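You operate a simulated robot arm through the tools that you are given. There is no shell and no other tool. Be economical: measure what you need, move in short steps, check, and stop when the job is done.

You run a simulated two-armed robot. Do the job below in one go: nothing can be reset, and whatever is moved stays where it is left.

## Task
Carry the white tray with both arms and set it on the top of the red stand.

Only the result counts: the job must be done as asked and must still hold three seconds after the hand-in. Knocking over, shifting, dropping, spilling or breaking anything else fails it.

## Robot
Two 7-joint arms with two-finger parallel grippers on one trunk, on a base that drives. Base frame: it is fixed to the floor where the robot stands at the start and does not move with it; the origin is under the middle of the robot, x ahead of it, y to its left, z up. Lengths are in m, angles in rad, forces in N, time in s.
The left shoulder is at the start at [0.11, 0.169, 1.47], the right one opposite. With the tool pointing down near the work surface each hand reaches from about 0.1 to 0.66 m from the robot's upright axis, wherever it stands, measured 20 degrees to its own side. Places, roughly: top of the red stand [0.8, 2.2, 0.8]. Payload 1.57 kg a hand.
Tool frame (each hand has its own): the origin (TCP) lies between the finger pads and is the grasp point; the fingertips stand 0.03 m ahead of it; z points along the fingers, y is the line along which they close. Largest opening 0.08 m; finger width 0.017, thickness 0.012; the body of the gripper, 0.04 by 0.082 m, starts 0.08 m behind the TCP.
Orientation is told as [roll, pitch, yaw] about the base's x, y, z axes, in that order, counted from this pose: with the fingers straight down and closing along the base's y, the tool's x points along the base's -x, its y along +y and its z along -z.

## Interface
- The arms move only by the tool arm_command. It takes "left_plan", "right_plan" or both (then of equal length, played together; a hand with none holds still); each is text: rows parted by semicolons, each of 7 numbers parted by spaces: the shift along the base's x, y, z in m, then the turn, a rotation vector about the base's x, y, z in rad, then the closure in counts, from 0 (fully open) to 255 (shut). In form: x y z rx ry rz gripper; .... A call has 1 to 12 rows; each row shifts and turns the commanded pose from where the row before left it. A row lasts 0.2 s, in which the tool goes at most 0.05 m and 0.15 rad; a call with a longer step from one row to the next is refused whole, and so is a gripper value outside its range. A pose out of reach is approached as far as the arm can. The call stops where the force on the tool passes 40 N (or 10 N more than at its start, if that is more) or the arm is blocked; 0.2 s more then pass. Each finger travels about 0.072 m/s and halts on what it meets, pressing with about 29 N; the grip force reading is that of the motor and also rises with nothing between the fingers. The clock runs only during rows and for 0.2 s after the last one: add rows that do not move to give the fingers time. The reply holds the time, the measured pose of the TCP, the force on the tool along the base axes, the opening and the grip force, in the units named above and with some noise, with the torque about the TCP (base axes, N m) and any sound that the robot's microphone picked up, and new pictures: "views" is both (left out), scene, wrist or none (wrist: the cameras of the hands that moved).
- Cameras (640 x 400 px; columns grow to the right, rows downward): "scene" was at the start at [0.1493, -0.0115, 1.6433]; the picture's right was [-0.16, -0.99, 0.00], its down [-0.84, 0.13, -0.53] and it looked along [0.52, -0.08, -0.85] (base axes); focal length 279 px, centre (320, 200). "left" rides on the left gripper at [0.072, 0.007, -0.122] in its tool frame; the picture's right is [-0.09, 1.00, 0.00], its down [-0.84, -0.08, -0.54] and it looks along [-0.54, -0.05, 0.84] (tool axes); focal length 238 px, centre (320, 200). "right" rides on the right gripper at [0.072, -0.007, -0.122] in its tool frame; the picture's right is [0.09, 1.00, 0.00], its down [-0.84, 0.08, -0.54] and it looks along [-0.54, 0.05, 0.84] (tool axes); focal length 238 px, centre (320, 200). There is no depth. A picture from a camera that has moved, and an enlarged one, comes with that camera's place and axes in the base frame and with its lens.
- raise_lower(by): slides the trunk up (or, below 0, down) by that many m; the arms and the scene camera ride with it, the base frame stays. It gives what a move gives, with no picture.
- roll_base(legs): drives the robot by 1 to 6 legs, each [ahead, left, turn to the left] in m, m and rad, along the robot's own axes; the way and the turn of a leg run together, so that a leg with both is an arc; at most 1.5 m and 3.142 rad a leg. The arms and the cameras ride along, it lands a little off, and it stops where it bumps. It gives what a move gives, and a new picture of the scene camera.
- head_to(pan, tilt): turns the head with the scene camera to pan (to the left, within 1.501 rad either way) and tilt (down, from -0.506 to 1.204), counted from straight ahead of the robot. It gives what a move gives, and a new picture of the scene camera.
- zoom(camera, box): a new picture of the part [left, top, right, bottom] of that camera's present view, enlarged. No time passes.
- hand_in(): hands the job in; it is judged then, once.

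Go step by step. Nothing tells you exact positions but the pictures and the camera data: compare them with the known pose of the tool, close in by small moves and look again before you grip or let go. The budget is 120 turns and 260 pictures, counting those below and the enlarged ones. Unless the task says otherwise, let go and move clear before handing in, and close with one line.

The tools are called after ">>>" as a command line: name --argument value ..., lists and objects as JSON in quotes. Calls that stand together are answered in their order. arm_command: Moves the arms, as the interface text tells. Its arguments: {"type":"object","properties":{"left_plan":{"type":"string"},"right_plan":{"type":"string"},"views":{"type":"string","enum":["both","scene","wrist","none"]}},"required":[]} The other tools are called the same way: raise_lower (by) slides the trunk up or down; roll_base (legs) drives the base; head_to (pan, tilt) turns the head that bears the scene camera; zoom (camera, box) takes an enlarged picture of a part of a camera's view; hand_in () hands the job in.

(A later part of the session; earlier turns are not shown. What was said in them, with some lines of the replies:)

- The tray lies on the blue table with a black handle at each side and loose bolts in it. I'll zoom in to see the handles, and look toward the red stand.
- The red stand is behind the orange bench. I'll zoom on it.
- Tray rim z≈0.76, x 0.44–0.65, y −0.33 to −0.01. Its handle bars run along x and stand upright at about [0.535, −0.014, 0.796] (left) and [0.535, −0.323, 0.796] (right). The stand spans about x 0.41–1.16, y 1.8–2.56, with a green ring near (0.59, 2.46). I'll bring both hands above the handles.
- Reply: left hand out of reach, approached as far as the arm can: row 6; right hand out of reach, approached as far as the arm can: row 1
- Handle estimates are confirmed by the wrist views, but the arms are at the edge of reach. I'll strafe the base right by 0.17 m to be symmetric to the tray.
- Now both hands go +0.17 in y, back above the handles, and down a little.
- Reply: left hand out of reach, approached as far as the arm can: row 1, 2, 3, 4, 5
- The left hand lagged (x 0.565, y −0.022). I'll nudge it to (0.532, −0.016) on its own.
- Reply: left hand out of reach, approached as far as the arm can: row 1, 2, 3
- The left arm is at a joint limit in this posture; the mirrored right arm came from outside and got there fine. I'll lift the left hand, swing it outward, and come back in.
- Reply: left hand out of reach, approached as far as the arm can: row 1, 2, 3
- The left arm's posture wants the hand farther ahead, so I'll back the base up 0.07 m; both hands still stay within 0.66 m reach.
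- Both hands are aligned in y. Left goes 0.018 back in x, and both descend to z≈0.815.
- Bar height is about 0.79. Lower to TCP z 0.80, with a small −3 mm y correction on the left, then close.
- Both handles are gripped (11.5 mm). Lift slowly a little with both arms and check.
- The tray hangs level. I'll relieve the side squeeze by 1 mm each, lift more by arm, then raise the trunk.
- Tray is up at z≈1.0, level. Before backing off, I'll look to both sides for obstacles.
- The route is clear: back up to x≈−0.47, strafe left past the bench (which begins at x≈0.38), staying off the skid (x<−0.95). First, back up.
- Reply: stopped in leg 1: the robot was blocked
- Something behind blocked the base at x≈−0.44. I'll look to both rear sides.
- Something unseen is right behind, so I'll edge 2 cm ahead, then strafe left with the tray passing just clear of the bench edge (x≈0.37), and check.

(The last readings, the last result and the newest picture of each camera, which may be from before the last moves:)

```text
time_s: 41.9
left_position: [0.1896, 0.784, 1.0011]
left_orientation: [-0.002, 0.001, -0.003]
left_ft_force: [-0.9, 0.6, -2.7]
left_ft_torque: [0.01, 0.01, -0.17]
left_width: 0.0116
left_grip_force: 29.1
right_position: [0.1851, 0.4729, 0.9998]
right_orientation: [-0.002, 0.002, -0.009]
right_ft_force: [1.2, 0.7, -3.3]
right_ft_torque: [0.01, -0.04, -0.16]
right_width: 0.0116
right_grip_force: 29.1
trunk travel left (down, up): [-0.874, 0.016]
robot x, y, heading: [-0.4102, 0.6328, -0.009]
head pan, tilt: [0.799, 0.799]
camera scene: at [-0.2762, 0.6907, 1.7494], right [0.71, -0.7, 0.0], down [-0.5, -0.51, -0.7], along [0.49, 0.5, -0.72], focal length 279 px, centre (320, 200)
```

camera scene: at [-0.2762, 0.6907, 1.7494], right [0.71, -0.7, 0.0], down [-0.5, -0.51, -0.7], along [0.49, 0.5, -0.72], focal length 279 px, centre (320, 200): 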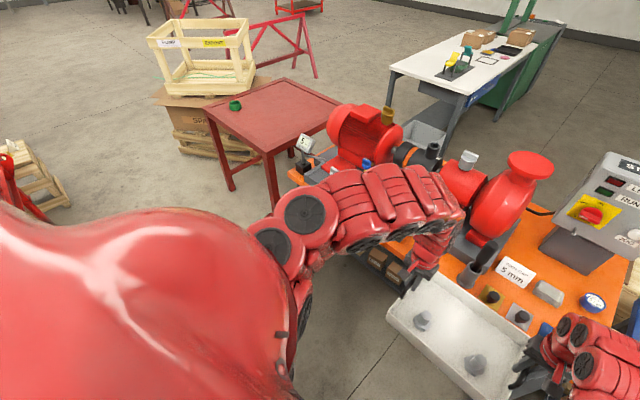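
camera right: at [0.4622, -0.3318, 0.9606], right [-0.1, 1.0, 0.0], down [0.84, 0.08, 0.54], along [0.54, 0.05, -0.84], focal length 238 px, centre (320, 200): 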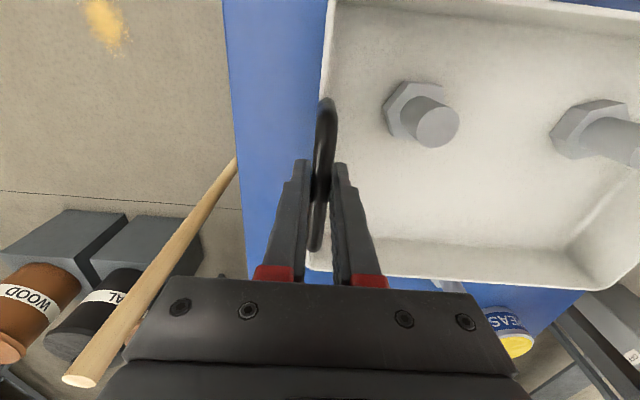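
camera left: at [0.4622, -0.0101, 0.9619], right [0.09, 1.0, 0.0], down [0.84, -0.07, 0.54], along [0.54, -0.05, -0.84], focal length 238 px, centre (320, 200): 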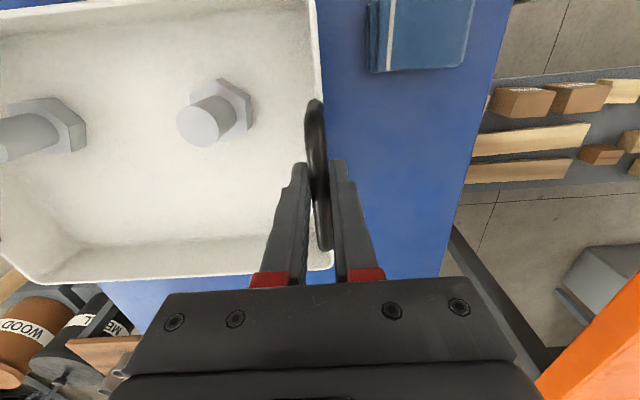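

The tray sits clear of the bench with the stand visible ahead-left. Continue left, past the bench.

>>> roll_base --legs '[[0, 0.75, 0.008]]'

```text
time_s: 45.9
left_position: [0.1866, 1.5335, 1.0012]
left_orientation: [-0.001, 0.001, 0.006]
left_ft_force: [-1.6, -0.2, -3.5]
left_ft_torque: [0.0, -0.03, -0.18]
left_width: 0.0113
left_grip_force: 29.1
right_position: [0.1865, 1.2238, 0.9995]
right_orientation: [0.001, 0.001, 0.006]
right_ft_force: [0.5, -0.3, -4.1]
right_ft_torque: [-0.05, 0.0, -0.13]
right_width: 0.0113
right_grip_force: 28.9
trunk travel left (down, up): [-0.874, 0.016]
robot x, y, heading: [-0.4153, 1.3779, 0.004]
head pan, tilt: [0.799, 0.799]
camera scene: at [-0.277, 1.4352, 1.7494], right [0.72, -0.69, 0.0], down [-0.5, -0.52, -0.7], along [0.48, 0.5, -0.72], focal length 279 px, centre (320, 200)
```

scene: 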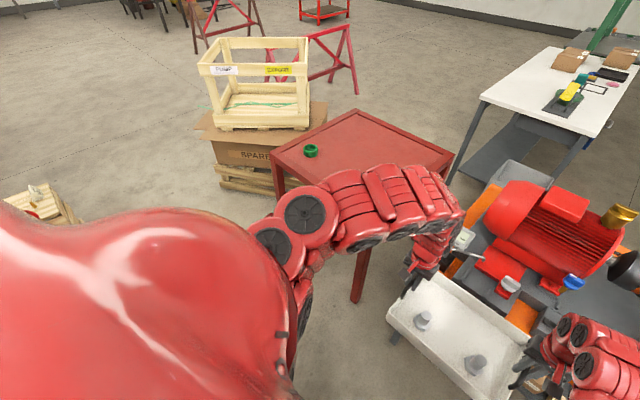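

Stand spans x 0.42–1.15, y 1.81–2.57, ring at (0.60, 2.415). Aim for tray center about (0.64, 2.10): strafe 0.72 left, then check before going ahead.

>>> roll_base --legs '[[0, 0.72, -0.004]]'

>>> head_to --pan 0.3 --tilt 0.85

```text
time_s: 49.9
left_position: [0.1959, 2.2408, 1.0007]
left_orientation: [-0.001, 0.003, -0.02]
left_ft_force: [-1.0, 0.1, -2.8]
left_ft_torque: [-0.01, -0.14, -0.16]
left_width: 0.0114
left_grip_force: 29.0
right_position: [0.1871, 1.9317, 1.0007]
right_orientation: [-0.003, 0.004, -0.022]
right_ft_force: [1.3, 0.0, -4.6]
right_ft_torque: [-0.01, 0.1, -0.15]
right_width: 0.0115
right_grip_force: 28.9
trunk travel left (down, up): [-0.874, 0.016]
robot x, y, heading: [-0.4101, 2.1008, -0.02]
head pan, tilt: [0.799, 0.799]
camera scene: at [-0.2702, 2.1553, 1.7494], right [0.7, -0.71, 0.0], down [-0.51, -0.5, -0.7], along [0.5, 0.49, -0.72], focal length 279 px, centre (320, 200)
```

scene: 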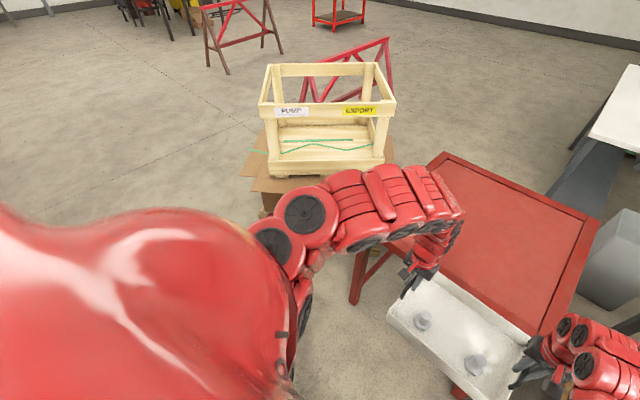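

```text
time_s: 50.8
left_position: [0.1945, 2.2419, 1.0005]
left_orientation: [-0.003, 0.001, -0.02]
left_ft_force: [-1.6, 0.7, -2.8]
left_ft_torque: [0.0, -0.06, -0.15]
left_width: 0.0116
left_grip_force: 28.7
right_position: [0.1879, 1.9315, 1.0001]
right_orientation: [-0.003, 0.002, -0.02]
right_ft_force: [1.2, 0.1, -3.1]
right_ft_torque: [0.05, 0.02, -0.13]
right_width: 0.0114
right_grip_force: 28.8
trunk travel left (down, up): [-0.874, 0.016]
robot x, y, heading: [-0.4105, 2.0981, -0.023]
head pan, tilt: [0.3, 0.85]
camera scene: at [-0.2525, 2.1207, 1.7454], right [0.28, -0.96, 0.0], down [-0.72, -0.21, -0.66], along [0.63, 0.18, -0.75], focal length 279 px, centre (320, 200)
```

scene: 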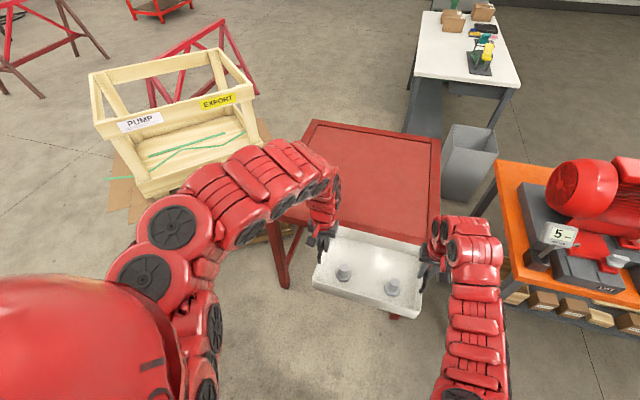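

Aligned with the stand, and the crate is clear of the left elbow. Drive ahead 0.3 m, straightening the heading, and look.

>>> roll_base --legs '[[0.3, 0, 0.02]]'

```text
time_s: 52.9
left_position: [0.4969, 2.2558, 1.0016]
left_orientation: [-0.002, -0.001, 0.006]
left_ft_force: [-1.0, 0.7, -3.4]
left_ft_torque: [0.03, 0.06, -0.18]
left_width: 0.0115
left_grip_force: 29.0
right_position: [0.4981, 1.9455, 1.0002]
right_orientation: [0.0, 0.001, 0.005]
right_ft_force: [0.4, -0.3, -3.7]
right_ft_torque: [-0.01, -0.1, -0.18]
right_width: 0.0115
right_grip_force: 29.1
trunk travel left (down, up): [-0.874, 0.016]
robot x, y, heading: [-0.1048, 2.1003, 0.008]
head pan, tilt: [0.3, 0.85]
camera scene: at [0.051, 2.1227, 1.7456], right [0.3, -0.95, 0.0], down [-0.72, -0.23, -0.66], along [0.63, 0.2, -0.75], focal length 279 px, centre (320, 200)
```

scene: 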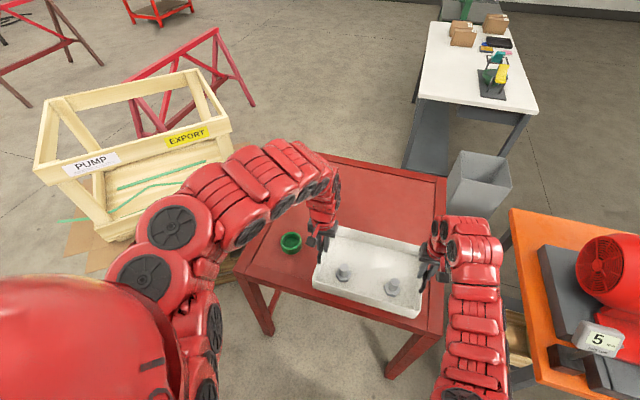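

Tray is over the stand's near edge; ring well clear. Another 0.15 m ahead.

>>> roll_base --legs '[[0.15, -0.01, -0.006]]'

>>> head_to --pan 0.0 --tilt 0.95

```text
time_s: 54.3
left_position: [0.6484, 2.2415, 1.0018]
left_orientation: [-0.001, -0.001, -0.002]
left_ft_force: [-1.9, 0.9, -2.7]
left_ft_torque: [0.02, -0.07, -0.17]
left_width: 0.0115
left_grip_force: 29.2
right_position: [0.6467, 1.9312, 1.0011]
right_orientation: [-0.003, 0.001, -0.003]
right_ft_force: [0.3, -1.1, -2.9]
right_ft_torque: [-0.04, 0.05, -0.15]
right_width: 0.0115
right_grip_force: 28.5
trunk travel left (down, up): [-0.874, 0.016]
robot x, y, heading: [0.0435, 2.0895, -0.005]
head pan, tilt: [0.3, 0.85]
camera scene: at [0.2017, 2.1124, 1.7457], right [0.29, -0.96, 0.0], down [-0.72, -0.22, -0.66], along [0.63, 0.19, -0.75], focal length 279 px, centre (320, 200)
```

scene: 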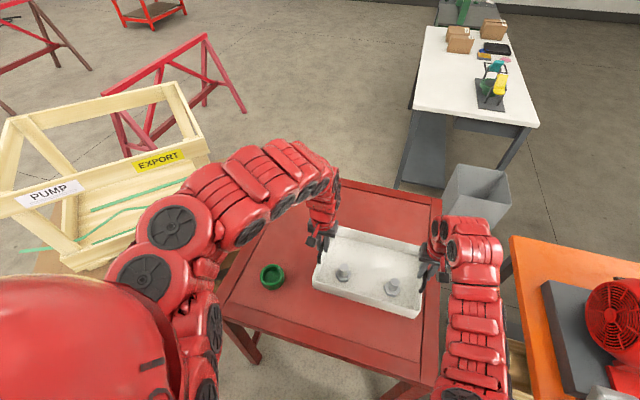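

```text
time_s: 55.1
left_position: [0.6516, 2.2416, 1.0007]
left_orientation: [-0.003, 0.002, -0.002]
left_ft_force: [-1.0, 0.3, -4.0]
left_ft_torque: [0.03, -0.03, -0.14]
left_width: 0.0115
left_grip_force: 28.8
right_position: [0.6506, 1.9316, 1.0011]
right_orientation: [-0.001, 0.003, -0.002]
right_ft_force: [1.0, -0.7, -4.3]
right_ft_torque: [0.01, 0.03, -0.16]
right_width: 0.0114
right_grip_force: 29.1
trunk travel left (down, up): [-0.874, 0.016]
robot x, y, heading: [0.0506, 2.089, -0.005]
head pan, tilt: [0.0, 0.949]
camera scene: at [0.2037, 2.089, 1.7377], right [0.0, -1.0, 0.0], down [-0.81, 0.0, -0.58], along [0.58, 0.0, -0.81], focal length 279 px, centre (320, 200)
```

scene: 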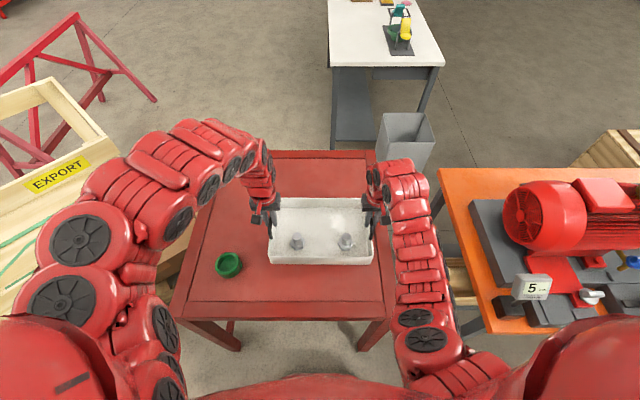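

The tray is fully inside the stand top. Lower the trunk 0.05 m and then go down by arm in small steps.

>>> raise_lower --by -0.05

>>> arm_command --left_plan "0 0 -.01 0 0 0 255;0 0 -.01 0 0 0 255;0 0 0 0 0 0 255" --right_plan "0 0 -.01 0 0 0 255;0 0 -.01 0 0 0 255;0 0 0 0 0 0 255"

```text
time_s: 56.0
left_position: [0.6495, 2.2417, 0.9511]
left_orientation: [-0.002, 0.002, -0.004]
left_ft_force: [-0.3, 0.5, -4.0]
left_ft_torque: [0.01, -0.06, -0.11]
left_width: 0.0116
left_grip_force: 29.2
right_position: [0.6474, 1.9318, 0.9505]
right_orientation: [-0.001, 0.002, -0.001]
right_ft_force: [0.2, -0.5, -3.2]
right_ft_torque: [-0.03, 0.05, -0.13]
right_width: 0.0114
right_grip_force: 28.6
trunk travel left (down, up): [-0.824, 0.066]
robot x, y, heading: [0.0475, 2.0925, -0.001]
head pan, tilt: [0.0, 0.949]
```

```text
time_s: 56.8
left_position: [0.6494, 2.2411, 0.9305]
left_orientation: [-0.001, 0.001, 0.001]
left_ft_force: [-0.3, -4.1, -3.9]
left_ft_torque: [-0.03, -0.08, -0.07]
left_width: 0.0115
left_grip_force: 28.5
right_position: [0.6484, 1.931, 0.9308]
right_orientation: [0.001, 0.001, -0.001]
right_ft_force: [0.3, 3.7, -4.4]
right_ft_torque: [0.02, 0.01, -0.1]
right_width: 0.0111
right_grip_force: 28.7
trunk travel left (down, up): [-0.824, 0.066]
robot x, y, heading: [0.0492, 2.0913, 0.001]
head pan, tilt: [0.0, 0.949]
camera scene: at [0.2022, 2.089, 1.6879], right [0.0, -1.0, 0.0], down [-0.81, 0.0, -0.58], along [0.58, 0.0, -0.81], focal length 279 px, centre (320, 200)
camera right: at [0.5772, 1.9265, 1.0533], right [-0.09, 1.0, 0.0], down [0.84, 0.08, 0.54], along [0.54, 0.05, -0.84], focal length 238 px, centre (320, 200)
camera left: at [0.5779, 2.2487, 1.0516], right [0.09, 1.0, 0.0], down [0.84, -0.08, 0.54], along [0.54, -0.05, -0.84], focal length 238 px, centre (320, 200)
```

scene: 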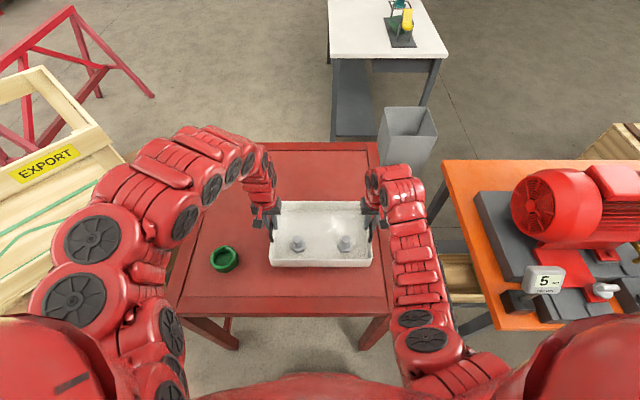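
right: 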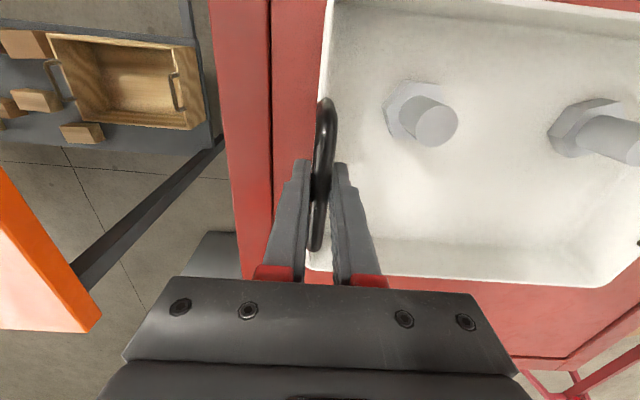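
left: 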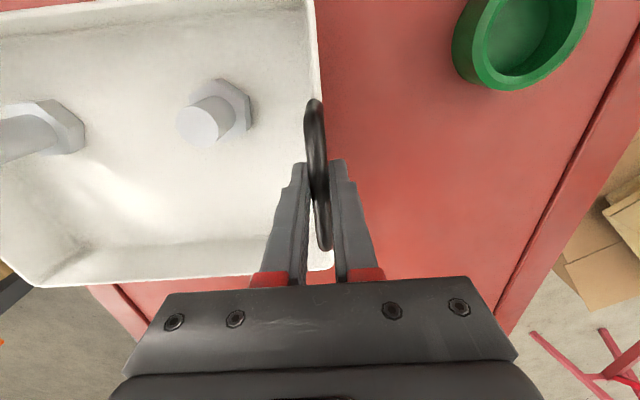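

Well clear of ring and edges. Continue down slowly.

>>> arm_command --left_plan "0 0 -.008 0 0 0 255;0 0 -.006 0 0 0 255;0 0 -.006 0 0 0 255;0 0 0 0 0 0 255" --right_plan "0 0 -.008 0 0 0 255;0 0 -.006 0 0 0 255;0 0 -.006 0 0 0 255;0 0 0 0 0 0 255" --views "none"

>>> zoom --camera "scene" --box '[200, 170, 440, 320]'

```text
time_s: 57.8
left_position: [0.6495, 2.2423, 0.9093]
left_orientation: [-0.001, 0.002, -0.002]
left_ft_force: [-2.5, -10.2, -4.0]
left_ft_torque: [-0.01, 0.27, -0.24]
left_width: 0.0115
left_grip_force: 28.7
right_position: [0.6485, 1.9315, 0.9092]
right_orientation: [0.0, 0.002, -0.003]
right_ft_force: [1.2, 8.9, -2.6]
right_ft_torque: [0.06, -0.28, -0.25]
right_width: 0.0114
right_grip_force: 28.6
trunk travel left (down, up): [-0.824, 0.066]
robot x, y, heading: [0.046, 2.0907, -0.001]
head pan, tilt: [0.0, 0.949]
```

```text
2.67 times, centred on (320, 245) of scene
camera zoom: at [0.2024, 2.0891, 1.6879], right [0.0, -1.0, 0.0], down [-0.81, 0.0, -0.58], along [0.58, 0.0, -0.81], focal length 743 px, centre (320, 80)
```

zoom: 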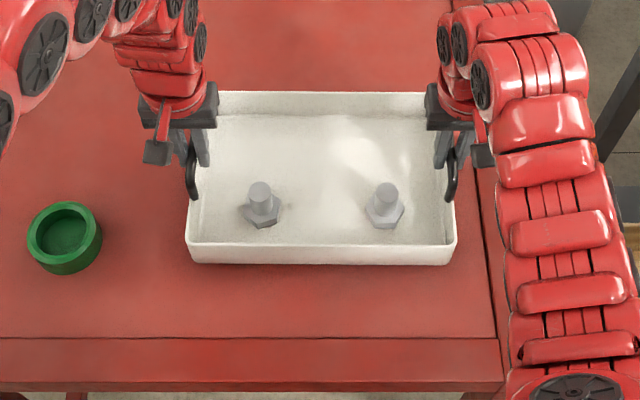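

Not touching yet. Keep lowering, easing the slight stretch between hands.

>>> arm_command --left_plan "0 -.0005 -.004 0 0 0 255;0 -.0005 -.004 0 0 0 255;0 0 -.004 0 0 0 255;0 0 0 0 0 0 255" --right_plan "0 .0005 -.004 0 0 0 255;0 .0005 -.004 0 0 0 255;0 0 -.004 0 0 0 255;0 0 0 0 0 0 255" --views "none"

```text
time_s: 58.8
left_position: [0.6503, 2.242, 0.8992]
left_orientation: [0.002, 0.002, 0.0]
left_ft_force: [-1.3, 4.4, -4.1]
left_ft_torque: [0.03, -0.07, -0.19]
left_width: 0.0116
left_grip_force: 29.0
right_position: [0.6472, 1.9318, 0.8974]
right_orientation: [-0.003, 0.004, -0.004]
right_ft_force: [2.1, -3.6, -3.1]
right_ft_torque: [-0.01, 0.01, -0.18]
right_width: 0.0116
right_grip_force: 29.0
trunk travel left (down, up): [-0.824, 0.066]
robot x, y, heading: [0.0481, 2.0879, -0.001]
head pan, tilt: [0.0, 0.949]
```

>>> arm_command --left_plan "0 0 -.004 0 0 0 255;0 0 -.004 0 0 0 255;0 0 -.004 0 0 0 255;0 0 0 0 0 0 255" --right_plan "0 0 -.004 0 0 0 255;0 0 -.004 0 0 0 255;0 0 -.003 0 0 0 255;0 0 0 0 0 0 255" --views "none"

>>> zoom --camera "scene" --box '[200, 170, 440, 320]'

```text
time_s: 59.8
left_position: [0.6492, 2.2405, 0.8908]
left_orientation: [0.0, -0.005, 0.0]
left_ft_force: [8.0, 17.8, 24.2]
left_ft_torque: [0.01, 0.04, -0.27]
left_width: 0.0117
left_grip_force: 29.0
right_position: [0.6482, 1.9317, 0.891]
right_orientation: [-0.003, -0.006, -0.005]
right_ft_force: [8.4, -17.9, 24.5]
right_ft_torque: [-0.04, 0.02, -0.13]
right_width: 0.0116
right_grip_force: 28.7
trunk travel left (down, up): [-0.824, 0.066]
robot x, y, heading: [0.044, 2.0876, -0.001]
head pan, tilt: [0.0, 0.949]
```

```text
2.67 times, centred on (320, 245) of scene
camera zoom: at [0.1975, 2.0892, 1.6888], right [0.0, -1.0, 0.0], down [-0.81, 0.0, -0.58], along [0.58, 0.0, -0.81], focal length 743 px, centre (320, 80)
```

zoom: 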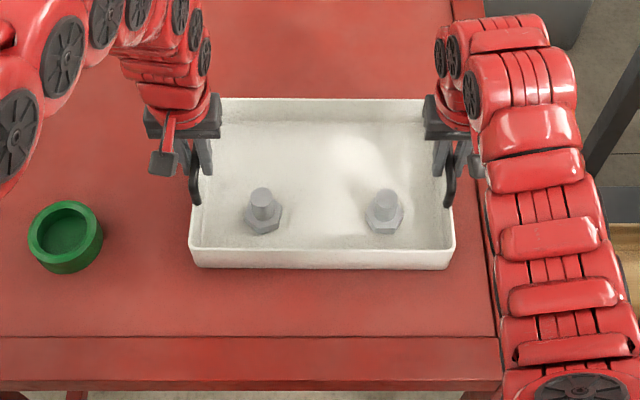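

The tray touches the stand on both sides. Relieve the pressing and the squeeze, then check.

>>> arm_command --left_plan "0 .0005 .002 0 0 0 255;0 .0005 .0017 0 0 0 255;0 0 0 0 0 0 255" --right_plan "0 -.0005 .002 0 0 0 255;0 -.0005 .0017 0 0 0 255;0 0 0 0 0 0 255" --views "none"

```text
time_s: 60.6
left_position: [0.6479, 2.2407, 0.891]
left_orientation: [-0.002, 0.003, -0.002]
left_ft_force: [0.1, 15.8, -4.1]
left_ft_torque: [0.0, -0.68, -0.15]
left_width: 0.0114
left_grip_force: 29.4
right_position: [0.6467, 1.931, 0.8911]
right_orientation: [-0.004, 0.006, -0.004]
right_ft_force: [0.9, -17.2, 6.5]
right_ft_torque: [0.0, -0.26, -0.12]
right_width: 0.0117
right_grip_force: 29.1
trunk travel left (down, up): [-0.824, 0.066]
robot x, y, heading: [0.0482, 2.0906, -0.003]
head pan, tilt: [0.0, 0.949]
```

Vertical load is near neutral; relax the squeeze a little more, then open gently.

>>> arm_command --left_plan "0 .001 -.0006 0 0 0 255;0 0 0 0 0 0 255;0 0 0 0 0 0 200;0 0 0 0 0 0 120;0 0 0 0 0 0 40;0 0 0 0 0 0 0;0 0 0 0 0 0 0" --right_plan "0 -.001 .0004 0 0 0 255;0 0 0 0 0 0 255;0 0 0 0 0 0 200;0 0 0 0 0 0 120;0 0 0 0 0 0 40;0 0 0 0 0 0 0;0 0 0 0 0 0 0"

```text
time_s: 62.2
left_position: [0.6506, 2.2425, 0.8918]
left_orientation: [-0.004, 0.002, -0.001]
left_ft_force: [-0.2, 0.0, -0.7]
left_ft_torque: [0.02, 0.03, -0.02]
left_width: 0.0796
left_grip_force: 0.0
right_position: [0.6469, 1.9306, 0.8915]
right_orientation: [-0.003, 0.002, -0.002]
right_ft_force: [0.2, -0.3, -0.4]
right_ft_torque: [0.01, 0.0, -0.03]
right_width: 0.08
right_grip_force: 0.0
trunk travel left (down, up): [-0.824, 0.066]
robot x, y, heading: [0.0491, 2.0931, 0.002]
head pan, tilt: [0.0, 0.949]
camera scene: at [0.2016, 2.089, 1.688], right [0.0, -1.0, 0.0], down [-0.81, 0.0, -0.58], along [0.58, 0.0, -0.81], focal length 279 px, centre (320, 200)
camera right: at [0.5762, 1.9261, 1.0143], right [-0.09, 1.0, 0.0], down [0.84, 0.08, 0.54], along [0.54, 0.05, -0.84], focal length 238 px, centre (320, 200)
camera left: at [0.5784, 2.2491, 1.012], right [0.09, 1.0, 0.0], down [0.84, -0.08, 0.54], along [0.54, -0.05, -0.84], focal length 238 px, centre (320, 200)
```

scene: 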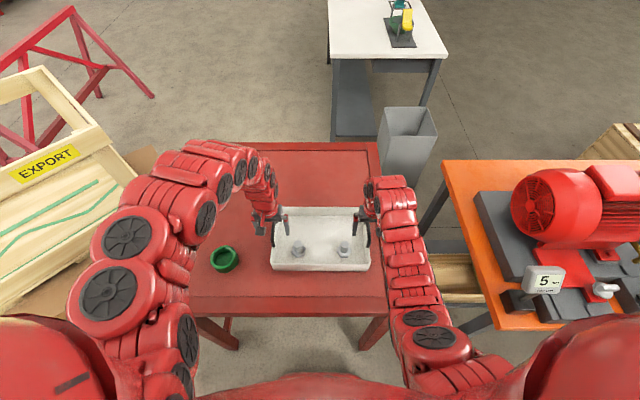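
right: 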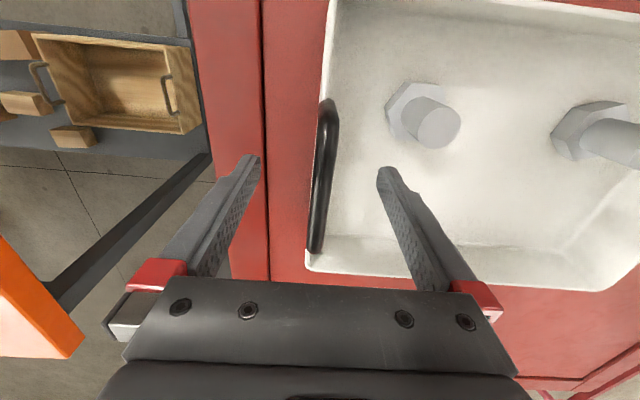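
left: 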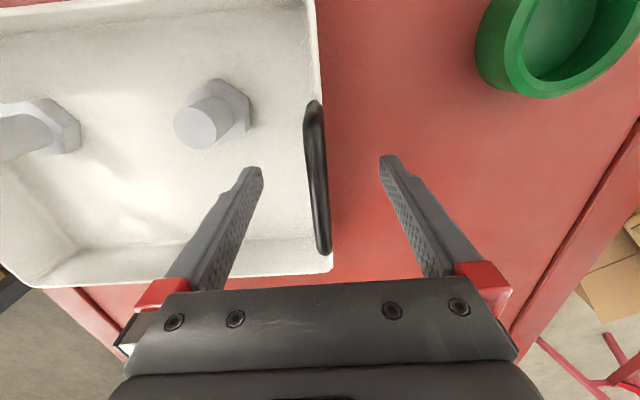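

Released; the tray rests flat on the stand. Lift both hands clear, straight up.

>>> arm_command --left_plan "0 0 .02 0 0 0 0;0 0 .03 0 0 0 0;0 0 .03 0 0 0 0;0 0 .03 0 0 0 0;0 0 0 0 0 0 0" --right_plan "0 0 .02 0 0 0 0;0 0 .03 0 0 0 0;0 0 .03 0 0 0 0;0 0 .03 0 0 0 0;0 0 0 0 0 0 0" --views "none"

>>> roll_base --legs '[[-0.3, 0, 0]]'

>>> zoom --camera "scene" --box '[180, 60, 480, 260]'

```text
time_s: 63.4
left_position: [0.6638, 2.2413, 0.9937]
left_orientation: [0.0, 0.005, -0.002]
left_ft_force: [-0.3, 1.1, 0.1]
left_ft_torque: [0.01, 0.02, 0.02]
left_width: 0.0799
left_grip_force: 0.0
left hand out of reach, approached as far as the arm can: row 4
right_position: [0.6475, 1.9308, 1.0015]
right_orientation: [0.0, 0.002, -0.003]
right_ft_force: [0.0, -0.4, 0.2]
right_ft_torque: [0.02, 0.03, -0.01]
right_width: 0.0801
right_grip_force: 0.0
trunk travel left (down, up): [-0.824, 0.066]
robot x, y, heading: [0.0529, 2.0907, 0.005]
head pan, tilt: [0.0, 0.949]
```

```text
time_s: 65.5
left_position: [0.3594, 2.244, 0.9942]
left_orientation: [0.0, 0.005, 0.002]
left_ft_force: [0.5, 0.3, 0.2]
left_ft_torque: [0.02, 0.01, -0.01]
left_width: 0.0801
left_grip_force: 0.1
right_position: [0.3452, 1.9333, 1.0009]
right_orientation: [-0.001, 0.001, 0.001]
right_ft_force: [0.6, 0.5, 0.2]
right_ft_torque: [-0.02, 0.03, 0.0]
right_width: 0.0803
right_grip_force: 0.0
trunk travel left (down, up): [-0.824, 0.066]
robot x, y, heading: [-0.2561, 2.0871, 0.001]
head pan, tilt: [0.0, 0.949]
camera scene: at [-0.101, 2.0894, 1.6878], right [0.0, -1.0, 0.0], down [-0.81, 0.0, -0.58], along [0.58, 0.0, -0.81], focal length 279 px, centre (320, 200)
```

scene: 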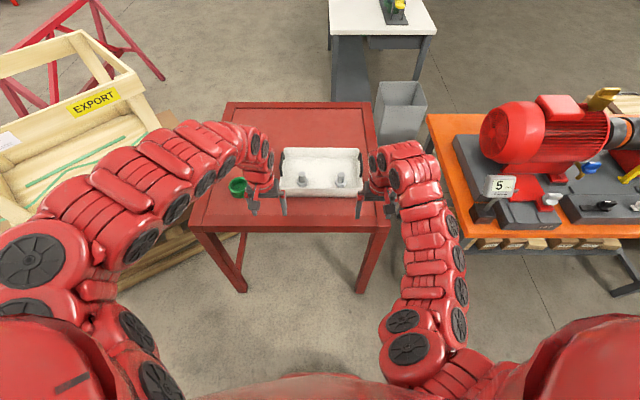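

```text
2.00 times, centred on (330, 160) of scene
camera zoom: at [-0.101, 2.0894, 1.6878], right [0.0, -1.0, 0.0], down [-0.81, 0.0, -0.58], along [0.58, 0.0, -0.81], focal length 557 px, centre (300, 280)
```

zoom: 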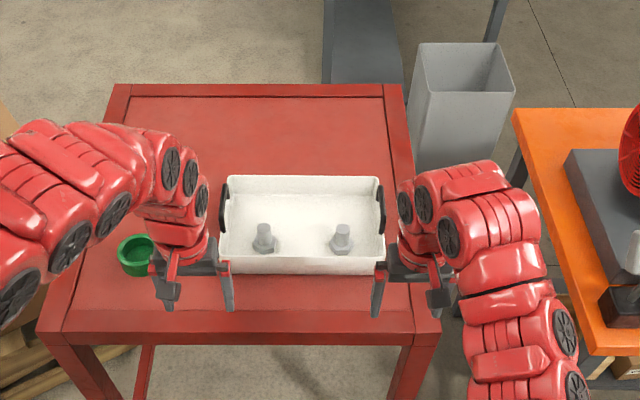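

The tray stands level on the red stand with both bolts upright in it, and the hands are clear of everything.

>>> hand_in

```text
The job is handed in.
```

The white tray is on top of the red stand with both bolts still upright in it, and it has been handed in. While backing up, the base bumped something behind it that I never saw clearly, probably a work table. The things on the table I saw there afterwards looked upright, but I couldn't check whether the table had shifted.
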